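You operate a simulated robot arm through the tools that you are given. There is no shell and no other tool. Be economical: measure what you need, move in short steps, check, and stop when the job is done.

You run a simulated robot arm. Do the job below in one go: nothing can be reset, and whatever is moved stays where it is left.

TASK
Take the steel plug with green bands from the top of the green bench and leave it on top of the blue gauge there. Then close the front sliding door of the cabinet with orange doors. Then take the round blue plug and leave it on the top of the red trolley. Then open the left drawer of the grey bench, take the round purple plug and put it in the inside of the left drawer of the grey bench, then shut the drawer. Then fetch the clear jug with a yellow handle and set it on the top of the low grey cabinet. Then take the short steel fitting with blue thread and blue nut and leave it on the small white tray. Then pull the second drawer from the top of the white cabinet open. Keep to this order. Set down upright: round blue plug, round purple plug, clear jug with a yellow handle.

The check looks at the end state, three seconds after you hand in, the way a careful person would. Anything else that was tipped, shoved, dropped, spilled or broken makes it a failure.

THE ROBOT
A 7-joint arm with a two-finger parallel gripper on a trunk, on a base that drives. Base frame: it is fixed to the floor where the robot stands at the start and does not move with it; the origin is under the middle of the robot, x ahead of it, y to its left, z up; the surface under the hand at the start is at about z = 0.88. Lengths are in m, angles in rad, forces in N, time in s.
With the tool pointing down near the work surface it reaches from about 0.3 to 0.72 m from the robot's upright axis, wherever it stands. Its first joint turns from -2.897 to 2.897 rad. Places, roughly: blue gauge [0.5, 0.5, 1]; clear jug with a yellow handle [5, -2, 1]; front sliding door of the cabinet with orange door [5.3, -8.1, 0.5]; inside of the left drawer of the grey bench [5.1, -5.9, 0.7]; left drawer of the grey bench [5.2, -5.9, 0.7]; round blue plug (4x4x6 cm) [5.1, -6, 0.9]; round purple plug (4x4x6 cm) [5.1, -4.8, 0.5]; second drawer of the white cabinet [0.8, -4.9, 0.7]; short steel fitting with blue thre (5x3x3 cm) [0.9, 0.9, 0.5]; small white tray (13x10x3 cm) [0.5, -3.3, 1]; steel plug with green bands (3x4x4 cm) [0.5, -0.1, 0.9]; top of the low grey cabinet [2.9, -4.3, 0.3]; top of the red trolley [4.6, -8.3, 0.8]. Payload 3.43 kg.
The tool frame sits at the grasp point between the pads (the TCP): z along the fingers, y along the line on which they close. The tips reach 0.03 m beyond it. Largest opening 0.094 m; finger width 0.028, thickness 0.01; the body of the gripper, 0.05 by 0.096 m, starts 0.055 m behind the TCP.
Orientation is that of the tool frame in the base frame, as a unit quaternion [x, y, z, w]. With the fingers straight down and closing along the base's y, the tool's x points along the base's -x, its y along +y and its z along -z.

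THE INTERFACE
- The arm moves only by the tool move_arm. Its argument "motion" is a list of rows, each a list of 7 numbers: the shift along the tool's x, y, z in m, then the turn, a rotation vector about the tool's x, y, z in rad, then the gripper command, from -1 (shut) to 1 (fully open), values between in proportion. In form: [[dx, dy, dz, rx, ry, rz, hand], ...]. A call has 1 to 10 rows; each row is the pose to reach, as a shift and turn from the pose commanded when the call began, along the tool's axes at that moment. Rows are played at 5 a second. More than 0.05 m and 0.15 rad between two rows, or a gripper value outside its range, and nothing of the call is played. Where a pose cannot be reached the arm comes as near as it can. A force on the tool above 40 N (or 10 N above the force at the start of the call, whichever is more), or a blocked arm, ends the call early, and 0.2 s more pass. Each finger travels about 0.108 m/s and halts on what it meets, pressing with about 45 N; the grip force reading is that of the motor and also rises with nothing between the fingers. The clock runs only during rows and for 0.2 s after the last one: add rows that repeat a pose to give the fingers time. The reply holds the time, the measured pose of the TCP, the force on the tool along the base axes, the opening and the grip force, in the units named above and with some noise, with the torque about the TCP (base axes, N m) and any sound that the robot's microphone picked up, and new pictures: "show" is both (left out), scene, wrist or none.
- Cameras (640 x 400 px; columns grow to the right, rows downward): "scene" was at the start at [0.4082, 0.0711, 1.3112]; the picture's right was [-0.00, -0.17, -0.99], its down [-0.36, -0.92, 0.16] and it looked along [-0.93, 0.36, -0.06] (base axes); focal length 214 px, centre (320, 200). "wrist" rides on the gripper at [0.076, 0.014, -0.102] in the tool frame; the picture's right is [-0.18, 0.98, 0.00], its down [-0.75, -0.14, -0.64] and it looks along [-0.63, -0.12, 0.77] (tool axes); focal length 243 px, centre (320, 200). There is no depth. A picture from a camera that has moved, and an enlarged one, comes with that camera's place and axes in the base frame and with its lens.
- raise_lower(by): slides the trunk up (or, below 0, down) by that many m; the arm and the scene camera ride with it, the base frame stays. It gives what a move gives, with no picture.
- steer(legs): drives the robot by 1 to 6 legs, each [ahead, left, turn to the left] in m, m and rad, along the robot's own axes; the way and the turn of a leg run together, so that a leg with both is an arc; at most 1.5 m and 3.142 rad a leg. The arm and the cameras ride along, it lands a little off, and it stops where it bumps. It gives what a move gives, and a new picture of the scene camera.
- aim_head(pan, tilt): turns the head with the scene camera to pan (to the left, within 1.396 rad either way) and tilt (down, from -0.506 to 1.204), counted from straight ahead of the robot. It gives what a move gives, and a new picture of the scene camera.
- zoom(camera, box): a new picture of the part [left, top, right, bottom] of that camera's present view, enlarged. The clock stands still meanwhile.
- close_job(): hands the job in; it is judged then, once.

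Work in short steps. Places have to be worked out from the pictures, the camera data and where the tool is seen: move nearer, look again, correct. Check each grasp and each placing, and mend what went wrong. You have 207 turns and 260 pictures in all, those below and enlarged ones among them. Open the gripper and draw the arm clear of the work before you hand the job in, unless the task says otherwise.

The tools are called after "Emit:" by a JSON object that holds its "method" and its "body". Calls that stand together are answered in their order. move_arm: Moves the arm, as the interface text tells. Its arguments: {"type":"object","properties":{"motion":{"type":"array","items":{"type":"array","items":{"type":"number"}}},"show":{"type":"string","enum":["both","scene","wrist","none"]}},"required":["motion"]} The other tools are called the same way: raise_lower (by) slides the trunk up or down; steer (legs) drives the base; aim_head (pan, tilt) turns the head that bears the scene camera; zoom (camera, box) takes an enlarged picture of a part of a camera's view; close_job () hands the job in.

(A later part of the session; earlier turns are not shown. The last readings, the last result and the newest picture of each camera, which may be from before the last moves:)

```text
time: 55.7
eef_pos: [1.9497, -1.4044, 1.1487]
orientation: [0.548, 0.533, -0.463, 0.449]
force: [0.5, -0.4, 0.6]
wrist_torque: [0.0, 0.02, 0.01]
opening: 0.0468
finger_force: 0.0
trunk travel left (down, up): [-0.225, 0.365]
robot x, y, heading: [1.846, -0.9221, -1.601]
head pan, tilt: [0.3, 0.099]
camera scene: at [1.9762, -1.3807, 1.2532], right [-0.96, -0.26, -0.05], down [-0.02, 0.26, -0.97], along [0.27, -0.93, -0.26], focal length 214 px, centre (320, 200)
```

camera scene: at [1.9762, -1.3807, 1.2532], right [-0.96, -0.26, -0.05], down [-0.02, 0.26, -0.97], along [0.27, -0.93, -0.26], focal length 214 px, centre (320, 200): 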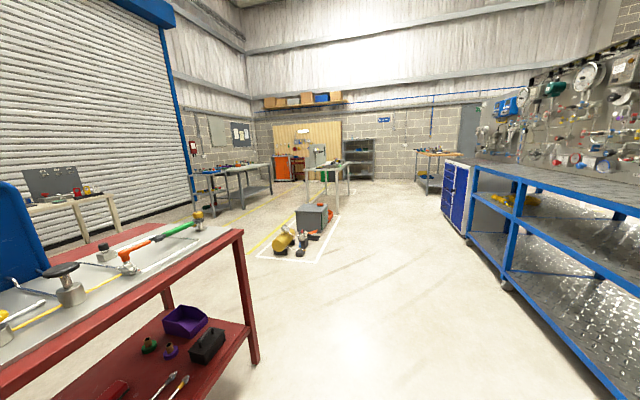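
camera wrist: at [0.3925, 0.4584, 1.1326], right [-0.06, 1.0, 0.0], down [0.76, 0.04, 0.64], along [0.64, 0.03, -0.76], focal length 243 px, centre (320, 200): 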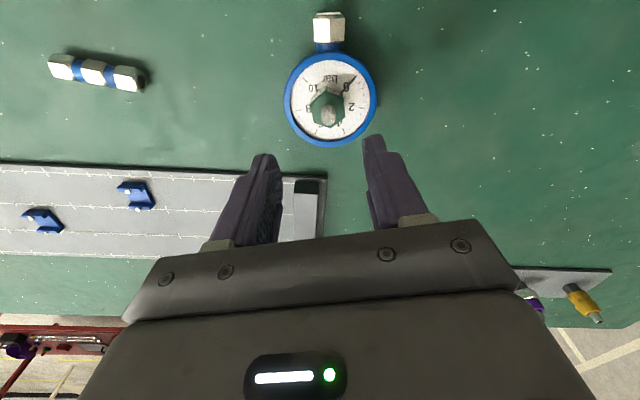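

I know the layout now: go down the aisle to y≈-2.8, strafe left to x≈4.1 between the red bench and the floor items, then look toward the grey bench.

Emit:
{"method": "steer", "body": {"legs": [[0.95, 0, 0], [0.95, 0, 0], [0, 1.1, 0], [0, 1.1, 0]]}}

```text
time: 75.7
eef_pos: [4.0592, -3.3587, 1.1489]
orientation: [0.542, 0.538, -0.46, 0.454]
force: [0.3, 0.0, -0.4]
wrist_torque: [-0.02, -0.02, 0.0]
opening: 0.0471
finger_force: 0.1
trunk travel left (down, up): [-0.225, 0.365]
robot x, y, heading: [3.9452, -2.8816, -1.58]
head pan, tilt: [0.3, 0.099]
camera scene: at [4.0862, -3.3339, 1.2532], right [-0.96, -0.28, -0.05], down [-0.03, 0.26, -0.97], along [0.28, -0.92, -0.26], focal length 214 px, centre (320, 200)
```

scene: 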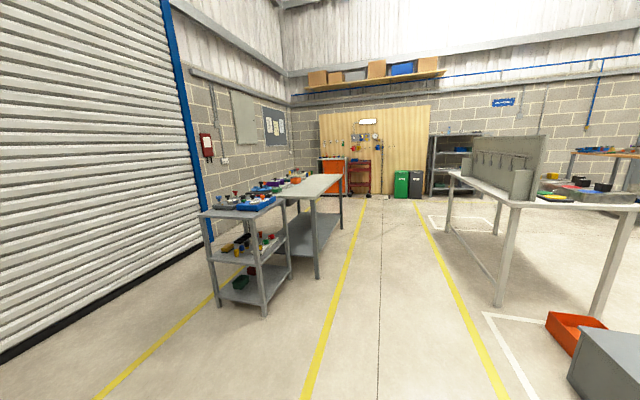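

The aisle is clear. I zoom on the orange cabinet and the grey bench.

Emit:
{"method": "zoom", "body": {"camera": "scene", "box": [190, 130, 430, 280]}}

Emit:
{"method": "steer", "body": {"legs": [[1.4, 0, 0], [1.4, 0, 0]]}}

```text
2.67 times, centred on (310, 205) of scene
camera zoom: at [4.0862, -3.3339, 1.2532], right [-0.96, -0.28, -0.05], down [-0.03, 0.26, -0.97], along [0.28, -0.92, -0.26], focal length 572 px, centre (347, 187)
```

zoom: 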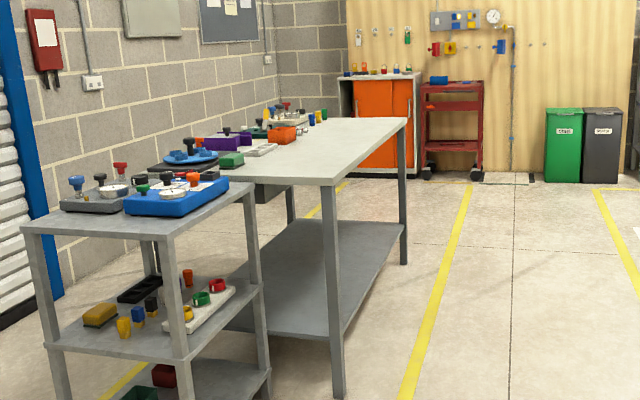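

```text
time: 89.4
eef_pos: [4.003, -6.2085, 1.1486]
orientation: [0.543, 0.537, -0.46, 0.453]
force: [-0.5, -0.6, 0.9]
wrist_torque: [-0.01, 0.01, -0.03]
opening: 0.0471
finger_force: 0.0
trunk travel left (down, up): [-0.225, 0.365]
robot x, y, heading: [3.8922, -5.726, -1.586]
head pan, tilt: [0.3, 0.099]
camera scene: at [4.0292, -6.1845, 1.2531], right [-0.96, -0.28, -0.05], down [-0.03, 0.26, -0.97], along [0.28, -0.92, -0.26], focal length 214 px, centre (320, 200)
```

scene: 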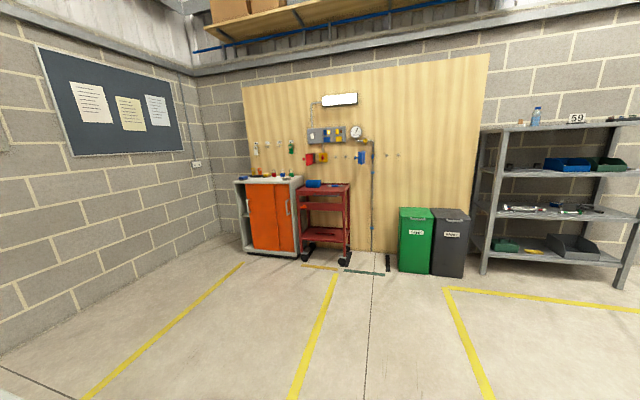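

The cabinet faces +y; I zoom in on its doors and the trolley.

Emit:
{"method": "zoom", "body": {"camera": "scene", "box": [216, 160, 376, 280]}}

```text
3.33 times, centred on (296, 220) of scene
camera zoom: at [4.0292, -6.1845, 1.2531], right [-0.96, -0.28, -0.05], down [-0.03, 0.26, -0.97], along [0.28, -0.92, -0.26], focal length 715 px, centre (400, 133)
```

zoom: 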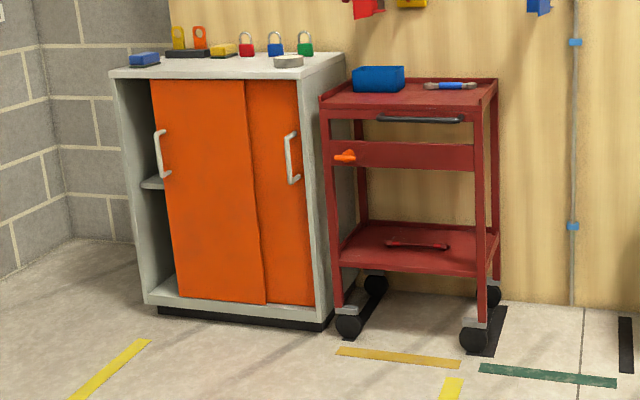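

The front door's handle is on its left edge; the opening is on the left, so the door must go toward +x. I look left to see where the grey bench ends.

Emit:
{"method": "aim_head", "body": {"pan": 1.3, "tilt": 0.2}}

```text
time: 90.7
eef_pos: [4.0021, -6.2077, 1.1474]
orientation: [0.544, 0.537, -0.46, 0.452]
force: [-0.2, 0.2, -0.4]
wrist_torque: [-0.01, 0.02, -0.01]
opening: 0.0472
finger_force: 0.1
trunk travel left (down, up): [-0.225, 0.365]
robot x, y, heading: [3.8896, -5.7299, -1.585]
head pan, tilt: [1.3, 0.201]
camera scene: at [4.0926, -6.1216, 1.2543], right [-0.28, -0.95, -0.16], down [-0.19, 0.22, -0.96], along [0.94, -0.24, -0.24], focal length 214 px, centre (320, 200)
```

scene: 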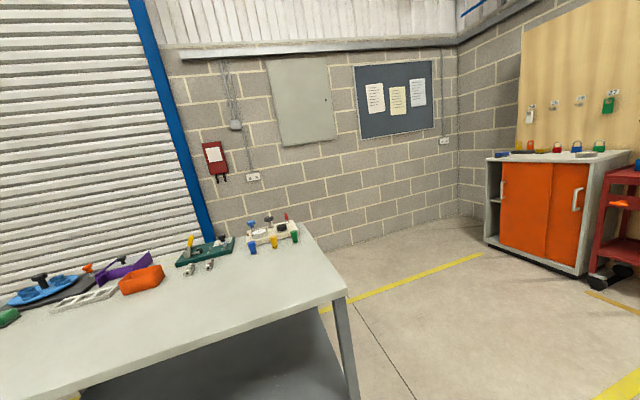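

Bench end is at y≈-6.26 with the small blue plug near (5.0,-6.0). I now drive to stand in front of the cabinet at about (5.3,-7.3).

Emit:
{"method": "steer", "body": {"legs": [[1.3, 0, 0], [0.25, 0, 0], [0, 1.4, 0]]}}

Emit:
{"method": "aim_head", "body": {"pan": 0, "tilt": 0.7}}

```text
time: 105.3
eef_pos: [5.4311, -7.7395, 1.1469]
orientation: [0.531, 0.548, -0.451, 0.463]
force: [1.1, -0.1, 0.5]
wrist_torque: [-0.02, -0.03, -0.03]
opening: 0.0466
finger_force: 0.1
trunk travel left (down, up): [-0.225, 0.365]
robot x, y, heading: [5.2981, -7.2677, -1.54]
head pan, tilt: [1.3, 0.201]
camera scene: at [5.5184, -7.6493, 1.2542], right [-0.24, -0.96, -0.16], down [-0.2, 0.21, -0.96], along [0.95, -0.2, -0.24], focal length 214 px, centre (320, 200)
```

scene: 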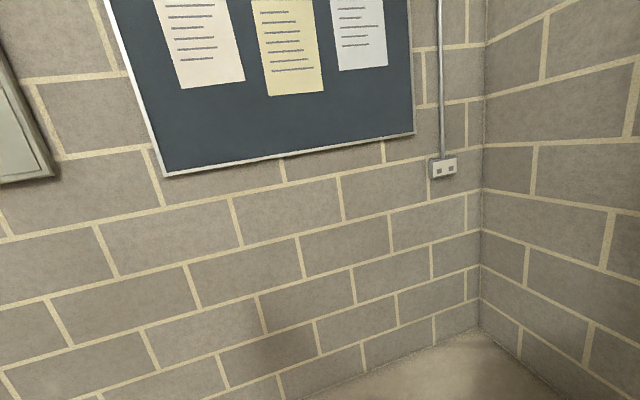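

```text
time: 106.8
eef_pos: [5.4304, -7.74, 1.1478]
orientation: [0.531, 0.548, -0.451, 0.463]
force: [-0.1, 0.0, 0.0]
wrist_torque: [0.0, -0.05, 0.03]
opening: 0.0471
finger_force: 0.0
trunk travel left (down, up): [-0.225, 0.365]
robot x, y, heading: [5.3014, -7.2654, -1.545]
head pan, tilt: [0.0, 0.7]
camera scene: at [5.43, -7.7036, 1.1997], right [-1.0, -0.03, 0.0], down [-0.02, 0.76, -0.65], along [0.02, -0.65, -0.76], focal length 214 px, centre (320, 200)
```

scene: 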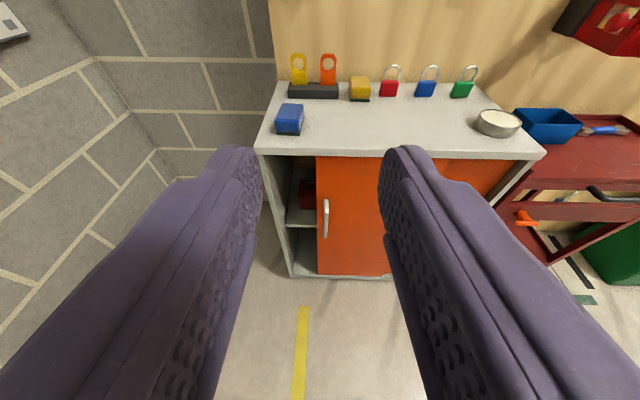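

The handle is at about x=5.427, y≈-8.09, z≈0.54–0.73. I lower the trunk, then the arm, keeping clear of the cabinet.

Emit:
{"method": "raise_lower", "body": {"by": -0.22}}

Emit:
{"method": "move_arm", "body": {"motion": [[0.045, 0, 0, 0, 0, 0, 0], [0.09, 0, 0, 0, 0, 0, 0.2], [0.135, 0, 0, 0, 0, 0, 0.2], [0.18, 0, 0, 0, 0, 0, 0.2], [0.225, 0, 0, 0, -0.05, 0, 0.2], [0.27, 0, 0, 0, -0.1, 0, 0.2], [0.285, 0, 0, 0, -0.15, 0, 0.2], [0.285, 0, 0, 0, -0.17, 0, 0.2]]}}

```text
time: 109.1
eef_pos: [5.4314, -7.7403, 0.9282]
orientation: [0.532, 0.548, -0.45, 0.462]
force: [-0.2, -0.7, -0.5]
wrist_torque: [0.01, 0.0, 0.0]
opening: 0.0469
finger_force: 0.1
trunk travel left (down, up): [-0.005, 0.585]
robot x, y, heading: [5.2969, -7.2683, -1.542]
head pan, tilt: [0.0, 0.7]
```

```text
time: 110.9
eef_pos: [5.4306, -7.6925, 0.6486]
orientation: [0.491, 0.506, -0.495, 0.508]
force: [-0.3, -0.8, -0.2]
wrist_torque: [0.01, 0.01, 0.01]
opening: 0.0562
finger_force: 0.1
trunk travel left (down, up): [-0.005, 0.585]
robot x, y, heading: [5.3011, -7.2681, -1.543]
head pan, tilt: [0.0, 0.7]
camera scene: at [5.4283, -7.6473, 0.6924], right [-1.0, -0.03, 0.0], down [-0.02, 0.64, -0.77], along [0.02, -0.77, -0.64], focal length 214 px, centre (320, 200)
camera wrist: at [5.4407, -7.5908, 0.5712], right [0.98, 0.03, 0.18], down [-0.16, 0.64, 0.75], along [-0.09, -0.77, 0.63], focal length 243 px, centre (320, 200)
```

scene: 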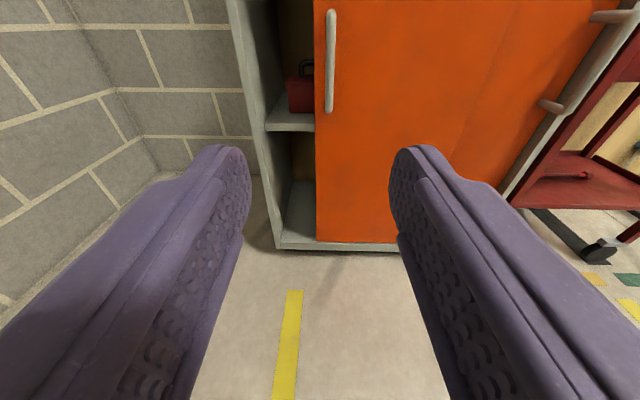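
wrist: 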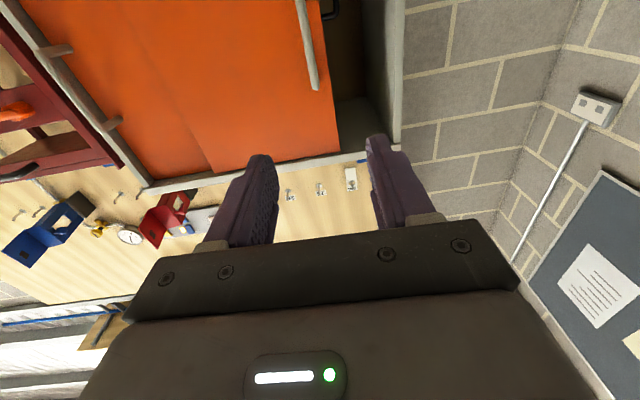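

I drive 0.25 m closer to the cabinet and then look.

Emit:
{"method": "steer", "body": {"legs": [[0.25, 0, 0]]}}

```text
time: 112.8
eef_pos: [5.4347, -7.9459, 0.6474]
orientation: [0.493, 0.506, -0.495, 0.506]
force: [0.5, 0.0, -0.7]
wrist_torque: [0.01, 0.01, 0.0]
opening: 0.0564
finger_force: 0.1
trunk travel left (down, up): [-0.005, 0.585]
robot x, y, heading: [5.3057, -7.5149, -1.544]
head pan, tilt: [0.0, 0.7]
camera scene: at [5.4338, -7.899, 0.6926], right [-1.0, -0.03, 0.0], down [-0.02, 0.64, -0.77], along [0.02, -0.77, -0.64], focal length 214 px, centre (320, 200)
```

scene: 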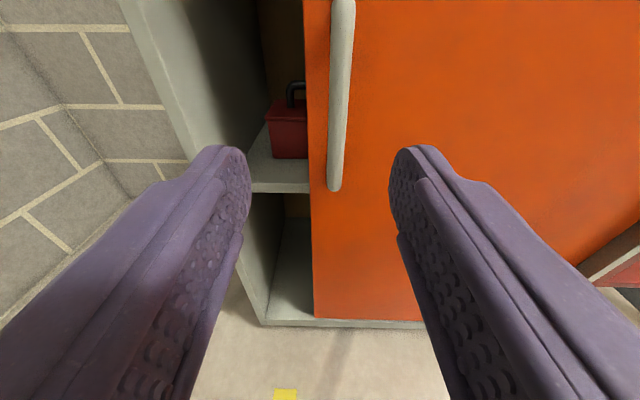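

The handle is triangulated at x=5.423, y≈-8.094. I bring the open fingers around it.

Emit:
{"method": "move_arm", "body": {"motion": [[0.01, -0.008, 0.04, 0, 0, 0, 0.2], [0.017, -0.0148, 0.08, 0, 0, 0, 0.2], [0.017, -0.0148, 0.11, 0, 0, 0, 0.2], [0.017, -0.0148, 0.13, 0, 0, 0, 0.2], [0.017, -0.0148, 0.13, 0, 0, 0, 0.2]]}}

```text
time: 114.0
eef_pos: [5.424, -8.0729, 0.6327]
orientation: [0.493, 0.506, -0.495, 0.506]
force: [-0.2, 0.3, -0.4]
wrist_torque: [0.01, 0.01, 0.03]
opening: 0.0565
finger_force: 0.0
trunk travel left (down, up): [-0.005, 0.585]
robot x, y, heading: [5.3053, -7.5162, -1.544]
head pan, tilt: [0.0, 0.7]
camera scene: at [5.4223, -8.0288, 0.677], right [-1.0, -0.03, 0.0], down [-0.02, 0.64, -0.77], along [0.02, -0.77, -0.64], focal length 214 px, centre (320, 200)
camera wrist: at [5.4348, -7.9723, 0.5559], right [0.98, 0.03, 0.18], down [-0.16, 0.64, 0.75], along [-0.1, -0.77, 0.63], focal length 243 px, centre (320, 200)
```

scene: 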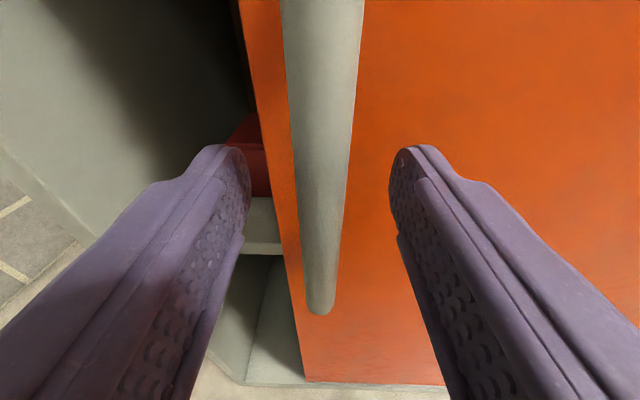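
wrist: 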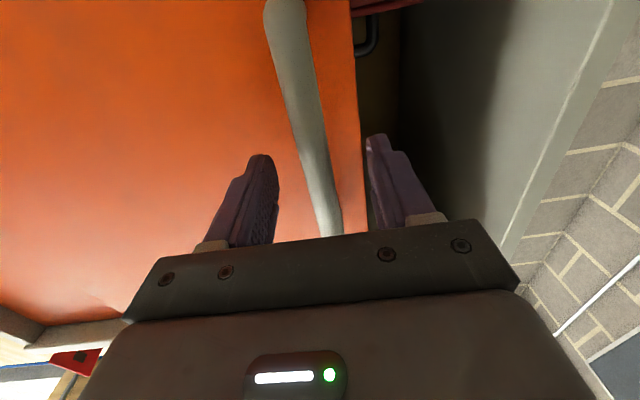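

The fingers straddle the handle. I close on it.

Emit:
{"method": "move_arm", "body": {"motion": [[0, 0, 0, 0, 0, 0, -1], [0, 0, 0, 0, 0, 0, -1], [0, 0, 0, 0, 0, 0, -1]], "show": "scene"}}

```text
time: 114.8
eef_pos: [5.4238, -8.0744, 0.6332]
orientation: [0.492, 0.507, -0.493, 0.507]
force: [-0.5, -2.2, -0.8]
wrist_torque: [0.11, -0.25, -0.05]
opening: 0.0159
finger_force: 44.4
trunk travel left (down, up): [-0.005, 0.585]
robot x, y, heading: [5.305, -7.516, -1.544]
head pan, tilt: [0.0, 0.7]
camera scene: at [5.4223, -8.0287, 0.677], right [-1.0, -0.03, 0.0], down [-0.02, 0.64, -0.77], along [0.02, -0.77, -0.64], focal length 214 px, centre (320, 200)
```

scene: 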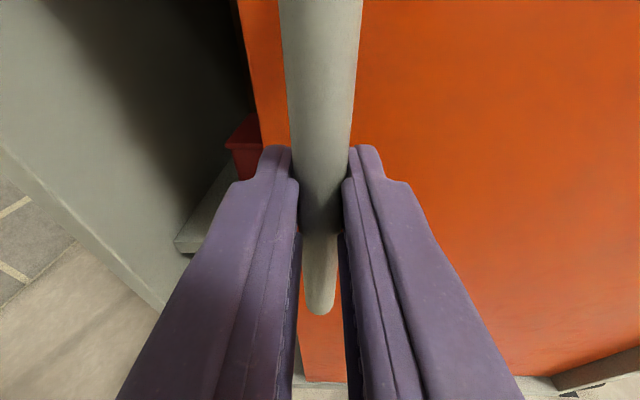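

Handle gripped. I slide the door toward +x in small steps until it stops.

Emit:
{"method": "move_arm", "body": {"motion": [[0, 0.015, 0, 0, 0, 0, -1], [0, 0.03, 0.001, 0, 0, 0, -1], [0, 0.045, 0.001, 0, 0, 0, -1], [0, 0.06, 0.001, 0, 0, 0, -1], [0, 0.075, 0.002, 0, 0, 0, -1], [0, 0.09, 0.002, 0, 0, 0, -1], [0, 0.1, 0.002, 0, 0, 0, -1], [0, 0.11, 0.003, 0, 0, 0, -1], [0, 0.12, 0.003, 0, 0, 0, -1], [0, 0.13, 0.003, 0, 0, 0, -1]], "show": "scene"}}

```text
time: 117.0
eef_pos: [5.5493, -8.0736, 0.6318]
orientation: [0.493, 0.504, -0.497, 0.506]
force: [-14.9, 15.2, 22.7]
wrist_torque: [0.09, -0.2, -0.12]
opening: 0.0159
finger_force: 45.0
trunk travel left (down, up): [-0.005, 0.585]
robot x, y, heading: [5.3075, -7.5136, -1.547]
head pan, tilt: [0.0, 0.7]
camera scene: at [5.5484, -8.0285, 0.6766], right [-1.0, -0.02, 0.0], down [-0.01, 0.64, -0.77], along [0.01, -0.77, -0.64], focal length 214 px, centre (320, 200)
```

scene: 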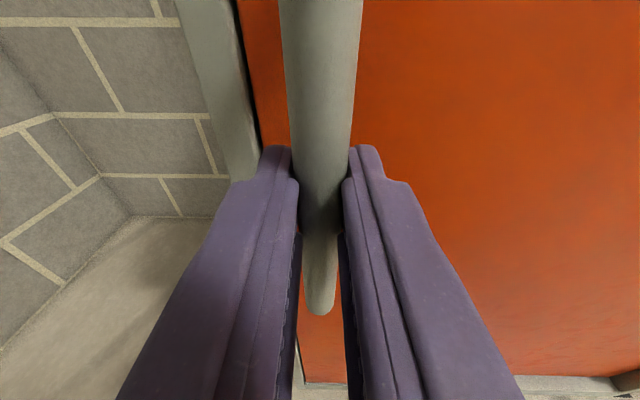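

Nearly closed; a thin gap remains. I push on until the stop.

Emit:
{"method": "move_arm", "body": {"motion": [[0, 0.01, 0, 0, 0, 0, -1], [0, 0.02, 0, 0, 0, 0, -1], [0, 0.03, 0.001, 0, 0, 0, -1], [0, 0.04, 0.001, 0, 0, 0, -1], [0, 0.05, 0.001, 0, 0, 0, -1]], "show": "scene"}}

```text
time: 117.3
eef_pos: [5.5493, -8.0737, 0.6316]
orientation: [0.495, 0.502, -0.501, 0.503]
force: [-8.0, 16.5, 14.7]
wrist_torque: [-0.95, -0.64, -0.2]
opening: 0.0158
finger_force: 44.7
trunk travel left (down, up): [-0.005, 0.585]
robot x, y, heading: [5.3084, -7.518, -1.545]
head pan, tilt: [0.0, 0.7]
stopped in row 1: the force on the tool passed its limit at 47 N (the readings are from after the stop); the commanded pose is now the measured one
camera scene: at [5.549, -8.0286, 0.6763], right [-1.0, -0.01, 0.0], down [-0.01, 0.64, -0.77], along [0.01, -0.77, -0.64], focal length 214 px, centre (320, 200)
```

scene: 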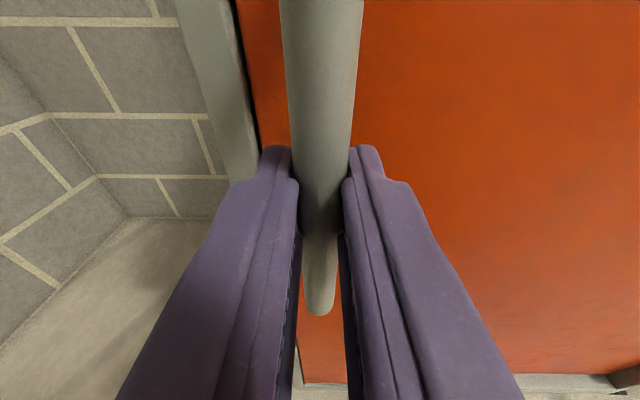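

The door is at its stop. I release and draw straight back.

Emit:
{"method": "move_arm", "body": {"motion": [[0, 0, 0, 0, 0, 0, -0.4], [0, 0, 0, 0, 0, 0, -0.2], [0, 0, 0, 0, 0, 0, -0.2], [0, 0, -0.04, 0, 0, 0, -0.2], [0, 0, -0.08, 0, 0, 0, -0.2], [0, 0, -0.12, 0, 0, 0, -0.2], [0, 0, -0.16, 0, 0, 0, -0.2], [-0.03, 0, -0.19, 0, 0, 0, -0.2]], "show": "scene"}}

```text
time: 119.1
eef_pos: [5.5473, -7.8834, 0.6606]
orientation: [0.495, 0.504, -0.499, 0.502]
force: [0.5, 0.4, -0.7]
wrist_torque: [-0.03, 0.01, -0.04]
opening: 0.0377
finger_force: 0.2
trunk travel left (down, up): [-0.005, 0.585]
robot x, y, heading: [5.3062, -7.517, -1.549]
head pan, tilt: [0.0, 0.7]
camera scene: at [5.5467, -7.8383, 0.7058], right [-1.0, -0.01, 0.01], down [-0.01, 0.64, -0.77], along [0.01, -0.77, -0.64], focal length 214 px, centre (320, 200)
```

scene: 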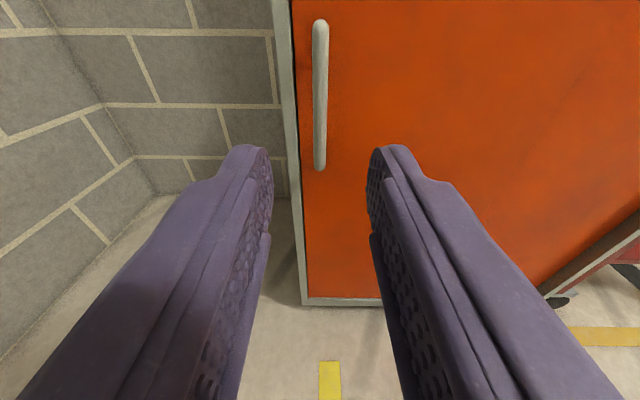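

The door is closed. I back away, raise the trunk, and turn around to face the grey bench's end.

Emit:
{"method": "steer", "body": {"legs": [[-0.3, 0, 0], [0, 0, 3.1]]}}

Emit:
{"method": "raise_lower", "body": {"by": 0.4}}

Emit:
{"method": "aim_head", "body": {"pan": 0, "tilt": 0.4}}

```text
time: 128.4
eef_pos: [5.0723, -6.8414, 0.6613]
orientation: [-0.496, 0.503, 0.493, 0.508]
force: [0.0, 0.1, 0.8]
wrist_torque: [-0.02, -0.03, 0.0]
opening: 0.0374
finger_force: 0.0
trunk travel left (down, up): [-0.005, 0.585]
robot x, y, heading: [5.2993, -7.2153, 1.555]
head pan, tilt: [0.0, 0.7]
camera scene: at [5.0702, -6.8856, 0.7056], right [1.0, -0.02, 0.01], down [-0.01, -0.64, -0.77], along [0.02, 0.77, -0.64], focal length 214 px, centre (320, 200)
```

scene: 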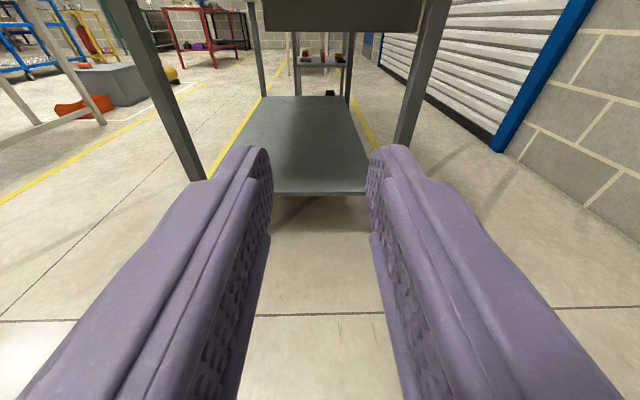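

```text
time: 132.3
eef_pos: [5.0719, -6.84, 1.0606]
orientation: [-0.495, 0.504, 0.493, 0.508]
force: [-0.6, -0.3, -0.4]
wrist_torque: [-0.02, -0.04, 0.04]
opening: 0.0377
finger_force: 0.1
trunk travel left (down, up): [-0.405, 0.185]
robot x, y, heading: [5.2987, -7.2128, 1.56]
head pan, tilt: [0.0, 0.7]
```

```text
time: 133.1
eef_pos: [5.0726, -6.8405, 1.0602]
orientation: [-0.495, 0.504, 0.493, 0.508]
force: [-1.0, 0.3, 0.3]
wrist_torque: [0.0, -0.02, -0.02]
opening: 0.0377
finger_force: 0.0
trunk travel left (down, up): [-0.405, 0.185]
robot x, y, heading: [5.3022, -7.2134, 1.551]
head pan, tilt: [0.0, 0.4]
camera scene: at [5.0702, -6.8779, 1.1324], right [1.0, -0.02, 0.01], down [0.0, -0.39, -0.92], along [0.02, 0.92, -0.39], focal length 214 px, centre (320, 200)
```

scene: 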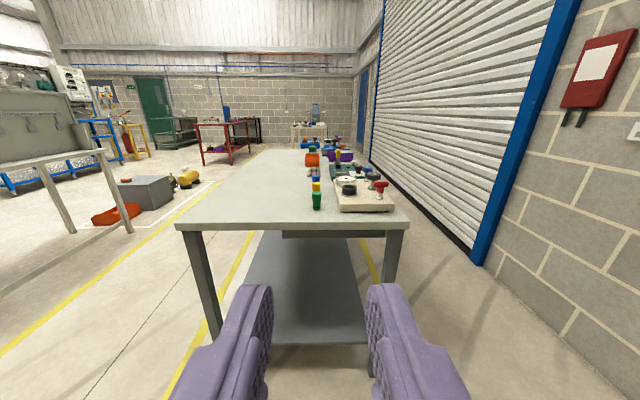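

I zoom in on the small parts on the bench end.

Emit:
{"method": "zoom", "body": {"camera": "scene", "box": [280, 140, 400, 225]}}

```text
4.71 times, centred on (340, 182) of scene
camera zoom: at [5.0702, -6.8779, 1.1324], right [1.0, -0.02, 0.01], down [0.0, -0.39, -0.92], along [0.02, 0.92, -0.39], focal length 1009 px, centre (226, 282)
```

zoom: 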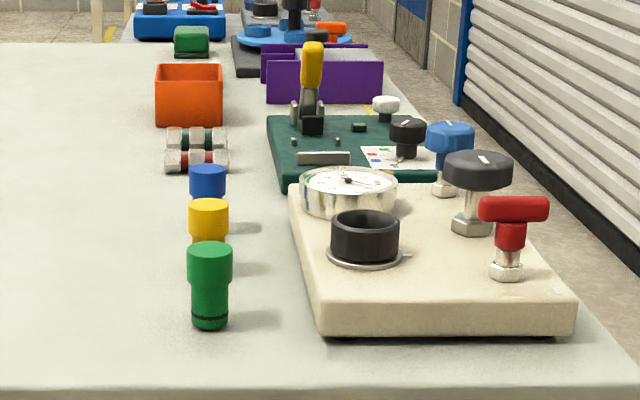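

Green, yellow and blue plugs stand in a row. I move nearer and turn the tool downward for triangulating.

Emit:
{"method": "steer", "body": {"legs": [[0, 0.18, 0], [0.35, 0, 0]]}}

Emit:
{"method": "move_arm", "body": {"motion": [[0, 0, 0, 0, 0.15, 0, 0], [0, 0, 0, 0, 0.3, 0, 0], [0, 0, 0, 0, 0.45, 0, 0.2], [0, 0, 0, 0, 0.6, 0, 0.2], [0, 0, 0, 0, 0.75, 0, 0.2], [0, 0, 0, 0, 0.9, 0, 0.2], [0, 0, 0, 0, 1.05, 0, 0.2], [0, 0, 0, 0, 1.2, 0, 0.2], [0, 0, 0, 0, 1.35, 0, 0.2], [0, 0, 0, 0, 1.5, 0, 0.2]], "show": "wrist"}}

Emit:
{"method": "aim_head", "body": {"pan": 0, "tilt": -0.3}}

```text
time: 136.4
eef_pos: [4.8967, -6.4891, 1.0611]
orientation: [-0.493, 0.506, 0.491, 0.51]
force: [-0.9, 0.8, -0.8]
wrist_torque: [-0.02, -0.01, -0.02]
opening: 0.0374
finger_force: 0.1
trunk travel left (down, up): [-0.405, 0.185]
robot x, y, heading: [5.1241, -6.8653, 1.549]
head pan, tilt: [0.0, 0.4]
camera scene: at [4.896, -6.527, 1.1322], right [1.0, -0.03, 0.01], down [-0.01, -0.39, -0.92], along [0.03, 0.92, -0.39], focal length 214 px, centre (320, 200)
```

scene: 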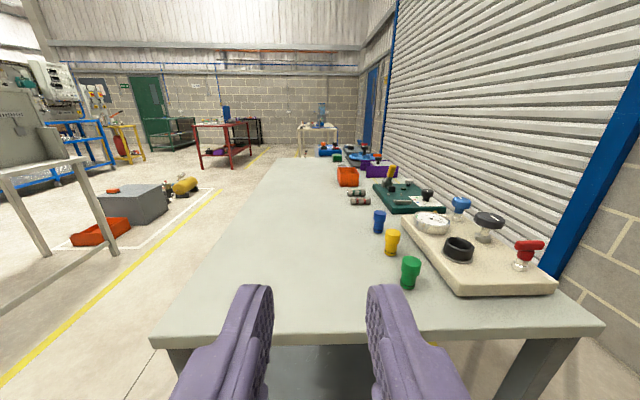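

```text
time: 138.6
eef_pos: [4.8984, -6.4901, 1.0619]
orientation: [-0.696, 0.717, 0.023, 0.027]
force: [0.9, 0.2, -0.3]
wrist_torque: [0.02, 0.0, 0.01]
opening: 0.0564
finger_force: 0.0
trunk travel left (down, up): [-0.405, 0.185]
robot x, y, heading: [5.1229, -6.8684, 1.549]
head pan, tilt: [0.0, 0.4]
camera wrist: at [4.8802, -6.5738, 1.1577], right [-0.98, 0.21, 0.01], down [0.16, 0.7, 0.7], along [0.14, 0.68, -0.72], focal length 243 px, centre (320, 200)
```

wrist: 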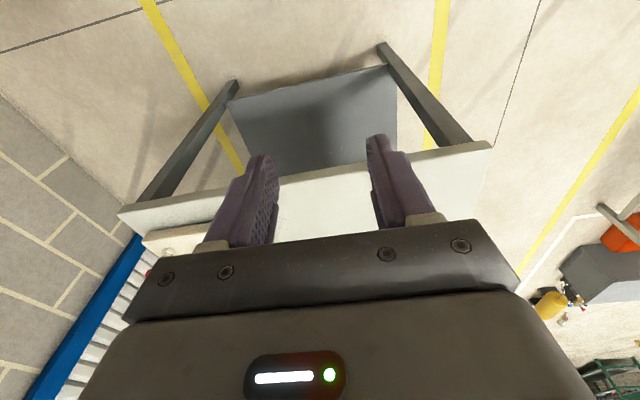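

```text
time: 139.7
eef_pos: [4.8973, -6.4907, 1.0603]
orientation: [-0.696, 0.717, 0.023, 0.029]
force: [0.9, 0.2, -0.4]
wrist_torque: [0.02, 0.0, -0.02]
opening: 0.0565
finger_force: 0.1
trunk travel left (down, up): [-0.405, 0.185]
robot x, y, heading: [5.1235, -6.8687, 1.55]
head pan, tilt: [0.0, -0.3]
camera scene: at [4.9013, -6.3594, 1.1208], right [1.0, -0.03, 0.01], down [-0.03, -0.93, -0.36], along [0.02, 0.36, -0.93], focal length 214 px, centre (320, 200)
```

scene: 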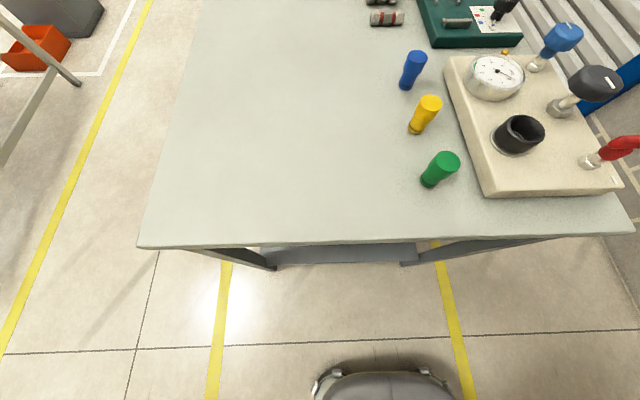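

The blue plug is triangulated at about (5.079, -6.01), bench top z≈0.815, and bench end edge at y≈-6.31. I edge forward 0.2 m.

Emit:
{"method": "steer", "body": {"legs": [[0.2, 0, 0]]}}

```text
time: 141.3
eef_pos: [4.9033, -6.2895, 1.0606]
orientation: [-0.696, 0.717, 0.022, 0.029]
force: [0.5, 0.5, -0.4]
wrist_torque: [-0.02, -0.01, -0.01]
opening: 0.0564
finger_force: 0.1
trunk travel left (down, up): [-0.405, 0.185]
robot x, y, heading: [5.1303, -6.6648, 1.552]
head pan, tilt: [0.0, -0.3]
camera scene: at [4.9055, -6.1584, 1.1201], right [1.0, -0.03, 0.01], down [-0.03, -0.93, -0.36], along [0.02, 0.36, -0.93], focal length 214 px, centre (320, 200)
```

scene: 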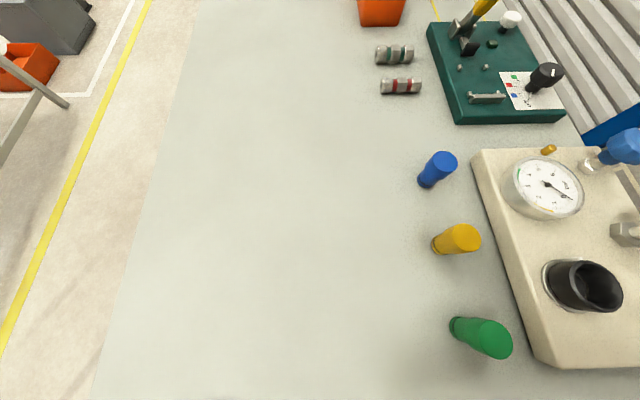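

Blue plug at (5.08, -6.015), top about z=0.878. I move above it, levelling the tool.

Emit:
{"method": "move_arm", "body": {"motion": [[-0.034, -0.021, 0.0, 0, 0.01, 0, 0.4], [-0.068, -0.042, 0.0, 0, 0.02, 0, 0.4], [-0.102, -0.063, 0.015, 0, 0.03, 0, 0.4], [-0.136, -0.084, 0.03, 0, 0.04, 0, 0.4], [-0.17, -0.105, 0.05, 0, 0.05, 0, 0.4], [-0.204, -0.126, 0.075, 0, 0.06, 0, 0.4], [-0.238, -0.147, 0.1, 0, 0.07, 0, 0.4], [-0.2715, -0.1677, 0.121, 0, 0.07, 0, 0.4], [-0.2715, -0.1677, 0.121, 0, 0.07, 0, 0.4]], "show": "wrist"}}

Emit:
{"method": "aim_head", "body": {"pan": 0, "tilt": 0.5}}

```text
time: 143.3
eef_pos: [5.0794, -6.0161, 0.9618]
orientation: [-0.696, 0.718, -0.002, 0.003]
force: [0.2, 0.8, 0.5]
wrist_torque: [-0.01, 0.0, 0.0]
opening: 0.0658
finger_force: 0.1
trunk travel left (down, up): [-0.405, 0.185]
robot x, y, heading: [5.13, -6.6673, 1.549]
head pan, tilt: [0.0, -0.3]
camera wrist: at [5.0619, -6.0933, 1.0646], right [-0.98, 0.21, -0.01], down [0.16, 0.75, 0.64], along [0.14, 0.63, -0.76], focal length 243 px, centre (320, 200)
```

wrist: 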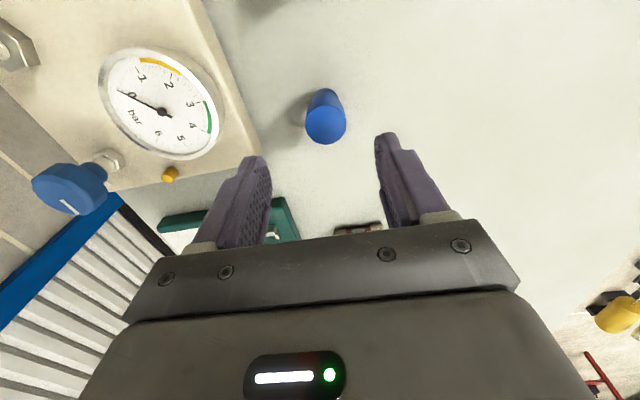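

```text
time: 144.4
eef_pos: [5.0785, -6.0152, 0.963]
orientation: [-0.696, 0.718, -0.002, 0.004]
force: [-0.3, 0.4, 1.0]
wrist_torque: [0.01, -0.02, 0.0]
opening: 0.066
finger_force: 0.0
trunk travel left (down, up): [-0.405, 0.185]
robot x, y, heading: [5.1265, -6.665, 1.552]
head pan, tilt: [0.0, 0.499]
camera scene: at [5.0809, -5.9523, 1.0002], right [1.0, -0.03, 0.01], down [-0.03, -0.88, 0.48], along [-0.01, -0.48, -0.88], focal length 214 px, centre (320, 200)
```

scene: 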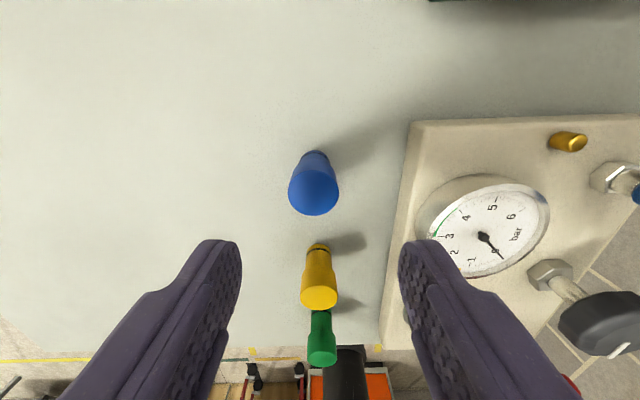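

Aligned to within a few mm. I descend around the plug's cap and close.

Emit:
{"method": "move_arm", "body": {"motion": [[0, 0.0035, 0.04, 0, 0, 0, 0.4], [0, 0.0035, 0.08, 0, 0, 0, 0.4], [0, 0.0035, 0.106, 0, 0, 0, 0.4], [0, 0.0035, 0.106, 0, 0, 0, 0.4], [0, 0.0035, 0.106, 0, 0, 0, -0.5], [0, 0.0035, 0.106, 0, 0, 0, -1], [0, 0.0035, 0.106, 0, 0, 0, -1]], "show": "scene"}}

```text
time: 146.0
eef_pos: [5.0743, -6.0191, 0.857]
orientation: [-0.696, 0.718, 0.0, 0.003]
force: [-0.7, -1.2, 5.6]
wrist_torque: [0.01, 0.09, 0.01]
opening: 0.0349
finger_force: 45.3
out of reach, approached as far as the arm can: row 3, 4, 5, 6, 7
trunk travel left (down, up): [-0.405, 0.185]
robot x, y, heading: [5.1286, -6.6659, 1.55]
head pan, tilt: [0.0, 0.499]
camera scene: at [5.0759, -5.9558, 0.894], right [1.0, -0.03, 0.01], down [-0.03, -0.88, 0.47], along [-0.01, -0.47, -0.88], focal length 214 px, centre (320, 200)
```

scene: 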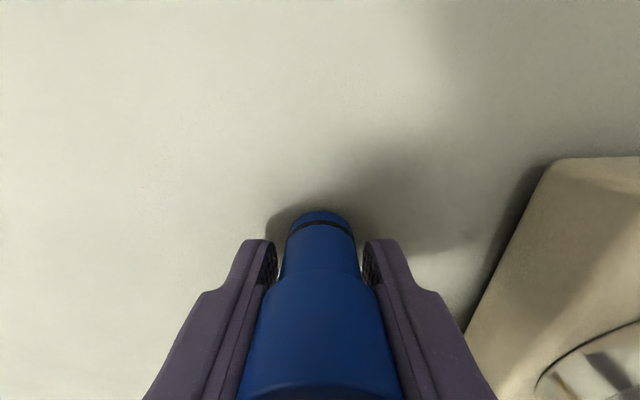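

Gripped at 35 mm. I lift with the trunk and check.

Emit:
{"method": "raise_lower", "body": {"by": 0.15}}

Emit:
{"method": "steer", "body": {"legs": [[-0.55, 0, 0]]}}

```text
time: 147.8
eef_pos: [5.0743, -6.0182, 1.0052]
orientation: [-0.695, 0.719, -0.001, 0.003]
force: [-0.2, -0.1, -1.4]
wrist_torque: [0.0, 0.02, 0.01]
opening: 0.035
finger_force: 44.8
trunk travel left (down, up): [-0.555, 0.035]
robot x, y, heading: [5.1275, -6.6651, 1.553]
head pan, tilt: [0.0, 0.499]
```

```text
time: 150.9
eef_pos: [5.0652, -6.5565, 1.0057]
orientation: [-0.695, 0.719, -0.001, 0.003]
force: [0.3, 0.3, -0.9]
wrist_torque: [0.0, 0.01, 0.03]
opening: 0.0347
finger_force: 45.2
trunk travel left (down, up): [-0.555, 0.035]
robot x, y, heading: [5.1168, -7.2046, 1.541]
head pan, tilt: [0.0, 0.499]
camera scene: at [5.067, -6.4933, 1.0438], right [1.0, -0.04, 0.01], down [-0.03, -0.88, 0.48], along [-0.01, -0.48, -0.88], focal length 214 px, centre (320, 200)
```

scene: 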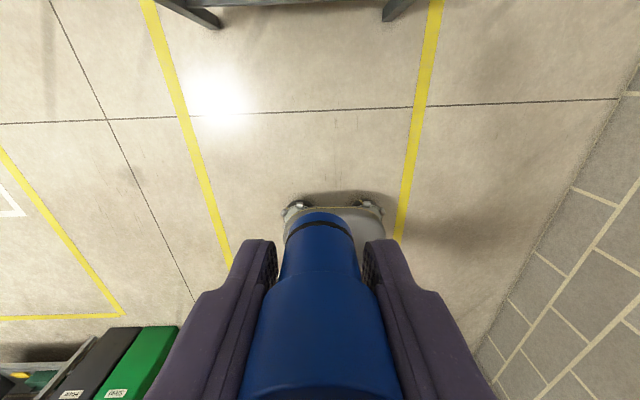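

Held securely. I strafe toward x≈4.65 and turn around to face the red trolley.

Emit:
{"method": "steer", "body": {"legs": [[0, 0.5, 0], [0, 0, 3.1]]}}

Emit:
{"method": "aim_head", "body": {"pan": 0, "tilt": -0.4}}

```text
time: 160.9
eef_pos: [4.5833, -7.8409, 1.0053]
orientation: [0.762, 0.647, -0.003, -0.001]
force: [-0.2, -0.5, -0.8]
wrist_torque: [0.01, -0.03, -0.03]
opening: 0.0352
finger_force: 44.9
trunk travel left (down, up): [-0.555, 0.035]
robot x, y, heading: [4.6165, -7.1938, -1.721]
head pan, tilt: [0.0, 0.499]
camera scene: at [4.5728, -7.9036, 1.0433], right [-0.99, 0.16, 0.01], down [0.14, 0.87, 0.48], along [0.07, 0.47, -0.88], focal length 214 px, centre (320, 200)
```

scene: 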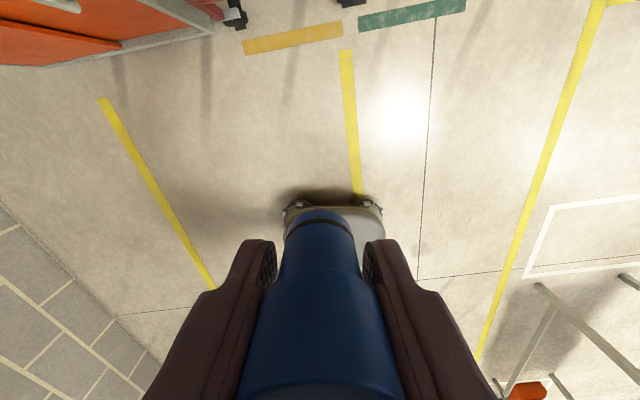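

```text
time: 162.1
eef_pos: [4.5835, -7.8396, 1.0056]
orientation: [0.762, 0.648, -0.003, -0.001]
force: [0.0, 0.2, -0.3]
wrist_torque: [0.02, 0.01, -0.02]
opening: 0.035
finger_force: 45.1
trunk travel left (down, up): [-0.555, 0.035]
robot x, y, heading: [4.6155, -7.1912, -1.718]
head pan, tilt: [0.0, -0.4]
camera scene: at [4.5601, -7.9816, 1.0613], right [-0.99, 0.16, 0.01], down [0.15, 0.91, -0.39], along [-0.07, -0.39, -0.92], focal length 214 px, centre (320, 200)
```

scene: 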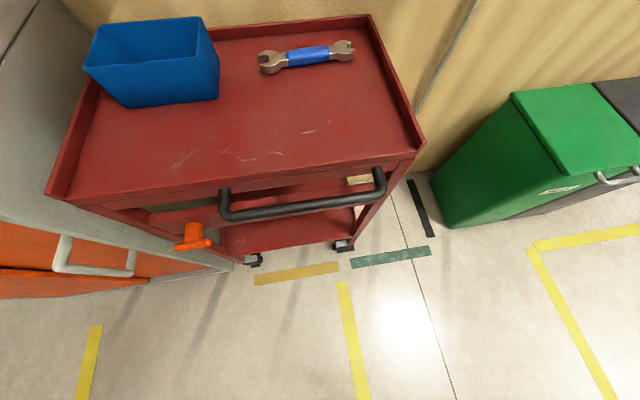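

The trolley top's free middle is near (4.53,-8.25). I drive 0.40 m ahead to bring the plug over it, still high.

Emit:
{"method": "steer", "body": {"legs": [[0.4, 0, 0]]}}

Emit:
{"method": "aim_head", "body": {"pan": 0, "tilt": 0.5}}

Emit:
{"method": "move_arm", "body": {"motion": [[0, 0, 0.03, 0, 0, 0, -1], [0, 0, 0.06, 0, 0, 0, -1], [0, 0, 0.06, 0, 0, 0, -1]], "show": "both"}}

```text
time: 164.6
eef_pos: [4.5147, -8.2386, 1.0048]
orientation: [0.765, 0.644, -0.003, -0.002]
force: [-0.6, -1.6, -0.7]
wrist_torque: [0.01, 0.0, -0.02]
opening: 0.0351
finger_force: 45.1
trunk travel left (down, up): [-0.555, 0.035]
robot x, y, heading: [4.5506, -7.5918, -1.733]
head pan, tilt: [0.0, -0.4]
camera scene: at [4.49, -8.38, 1.0607], right [-0.99, 0.17, 0.01], down [0.15, 0.91, -0.39], along [-0.07, -0.38, -0.92], focal length 214 px, centre (320, 200)
```

scene: 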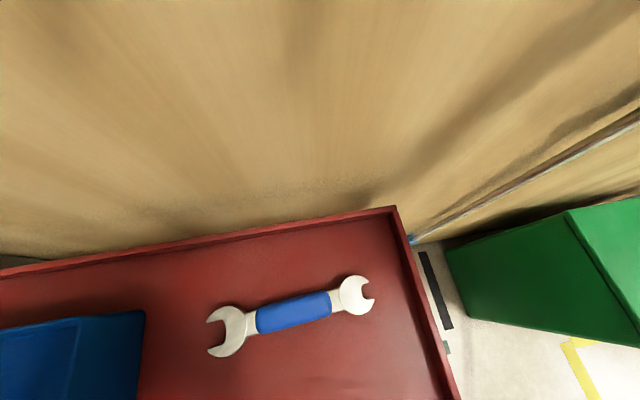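

```text
time: 165.8
eef_pos: [4.5149, -8.2384, 1.0062]
orientation: [0.765, 0.644, -0.003, -0.001]
force: [-0.5, -0.8, -0.7]
wrist_torque: [0.02, 0.01, 0.04]
opening: 0.0349
finger_force: 44.7
trunk travel left (down, up): [-0.555, 0.035]
robot x, y, heading: [4.556, -7.5876, -1.729]
head pan, tilt: [0.0, 0.499]
camera scene: at [4.5035, -8.3014, 1.0432], right [-0.99, 0.17, 0.01], down [0.15, 0.87, 0.48], along [0.08, 0.47, -0.88], focal length 214 px, centre (320, 200)
```

scene: 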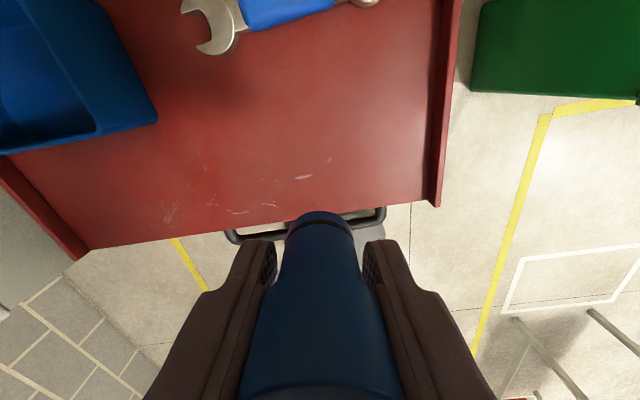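

```text
time: 166.6
eef_pos: [4.5162, -8.2238, 0.9863]
orientation: [0.764, 0.645, -0.003, -0.001]
force: [-0.2, 0.2, -0.2]
wrist_torque: [0.03, -0.01, -0.02]
opening: 0.0352
finger_force: 45.5
out of reach, approached as far as the arm can: row 1, 2, 3
trunk travel left (down, up): [-0.555, 0.035]
robot x, y, heading: [4.555, -7.5892, -1.731]
head pan, tilt: [0.0, 0.499]
camera scene: at [4.5049, -8.2862, 1.0231], right [-0.99, 0.17, 0.01], down [0.15, 0.87, 0.48], along [0.08, 0.47, -0.88], focal length 214 px, centre (320, 200)
camera wrist: at [4.5431, -8.1514, 1.0875], right [0.94, -0.35, -0.01], down [-0.26, -0.72, 0.65], along [-0.23, -0.6, -0.76], focal length 243 px, centre (320, 200)
```

scene: 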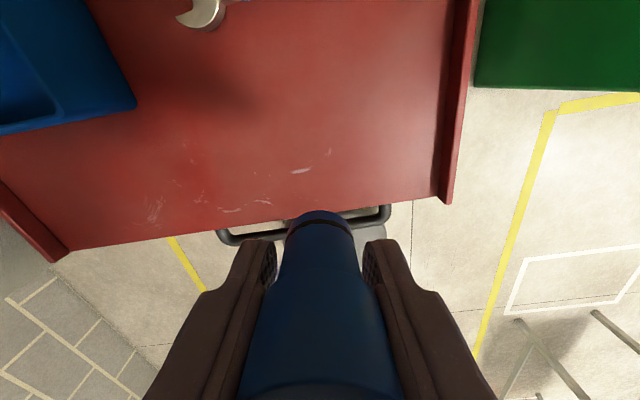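
wrist: 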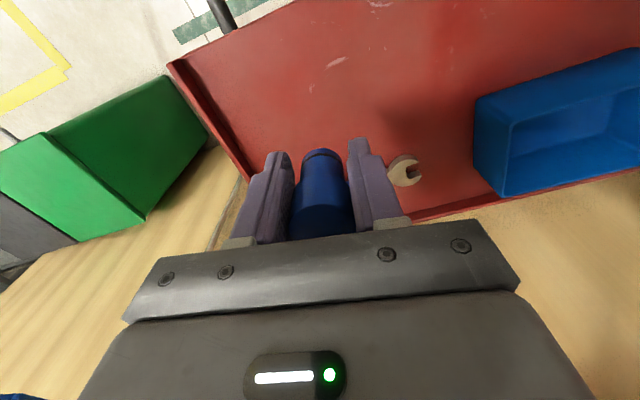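

The trolley top is at z≈0.79–0.80. I advance a little further over the top, then lower with the trunk.

Emit:
{"method": "steer", "body": {"legs": [[0.045, 0, 0]]}}

Emit:
{"method": "raise_lower", "body": {"by": -0.12}}

Emit:
{"method": "move_arm", "body": {"motion": [[0, 0, 0, 0, 0, 0, -1]]}}

```text
time: 167.5
eef_pos: [4.509, -8.2709, 0.984]
orientation: [0.765, 0.644, -0.002, -0.002]
force: [0.3, -0.9, -1.1]
wrist_torque: [0.03, 0.01, 0.0]
opening: 0.035
finger_force: 44.9
trunk travel left (down, up): [-0.555, 0.035]
robot x, y, heading: [4.5425, -7.6324, -1.729]
head pan, tilt: [0.0, 0.499]
camera scene: at [4.4976, -8.3338, 1.0214], right [-0.99, 0.17, 0.01], down [0.15, 0.87, 0.48], along [0.08, 0.47, -0.88], focal length 214 px, centre (320, 200)
```

scene: 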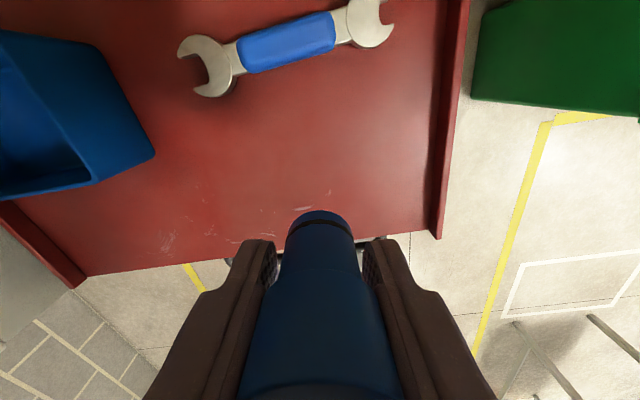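

```text
time: 169.0
eef_pos: [4.5089, -8.2681, 0.8655]
orientation: [0.765, 0.645, -0.003, -0.001]
force: [-0.7, 0.4, -0.8]
wrist_torque: [-0.01, 0.02, -0.01]
opening: 0.0349
finger_force: 44.8
trunk travel left (down, up): [-0.435, 0.155]
robot x, y, heading: [4.5476, -7.6366, -1.731]
head pan, tilt: [0.0, 0.499]
```

```text
time: 169.4
eef_pos: [4.5086, -8.2694, 0.8647]
orientation: [0.765, 0.644, -0.003, -0.001]
force: [-0.3, 0.5, -0.3]
wrist_torque: [-0.02, 0.02, 0.04]
opening: 0.0348
finger_force: 44.9
trunk travel left (down, up): [-0.435, 0.155]
robot x, y, heading: [4.5447, -7.6327, -1.732]
head pan, tilt: [0.0, 0.499]
camera scene: at [4.4979, -8.3318, 0.903], right [-0.99, 0.17, 0.01], down [0.15, 0.87, 0.48], along [0.08, 0.47, -0.88], focal length 214 px, centre (320, 200)
camera wrist: at [4.5361, -8.197, 0.9675], right [0.94, -0.35, -0.01], down [-0.26, -0.72, 0.65], along [-0.23, -0.6, -0.76], focal length 243 px, centre (320, 200)
```

scene: 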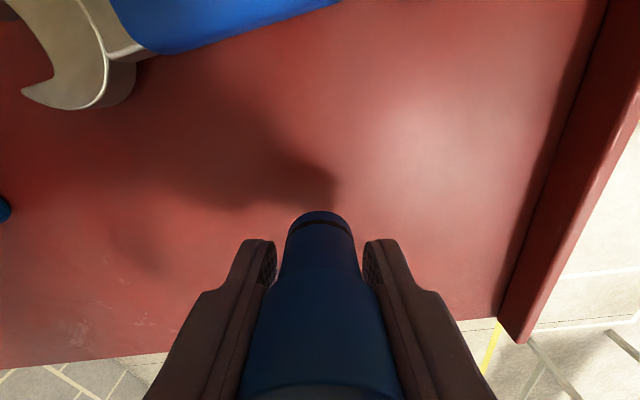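
wrist: 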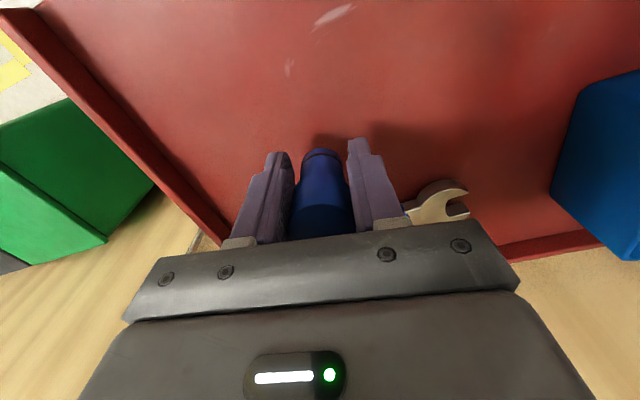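

The plug's bottom is about 3 cm above the top. I lower with small trunk steps.

Emit:
{"method": "raise_lower", "body": {"by": -0.022}}

Emit:
{"method": "raise_lower", "body": {"by": -0.006}}

```text
time: 170.1
eef_pos: [4.5086, -8.2691, 0.8431]
orientation: [0.765, 0.644, -0.004, -0.001]
force: [0.2, 0.0, -0.8]
wrist_torque: [-0.01, -0.01, 0.03]
opening: 0.0351
finger_force: 45.2
trunk travel left (down, up): [-0.413, 0.177]
robot x, y, heading: [4.5472, -7.6338, -1.729]
head pan, tilt: [0.0, 0.499]
```

```text
time: 170.6
eef_pos: [4.509, -8.2687, 0.8373]
orientation: [0.764, 0.645, -0.003, -0.001]
force: [-0.1, -0.3, -0.2]
wrist_torque: [-0.01, -0.02, 0.02]
opening: 0.0348
finger_force: 44.6
trunk travel left (down, up): [-0.407, 0.183]
robot x, y, heading: [4.5465, -7.635, -1.73]
head pan, tilt: [0.0, 0.499]
```

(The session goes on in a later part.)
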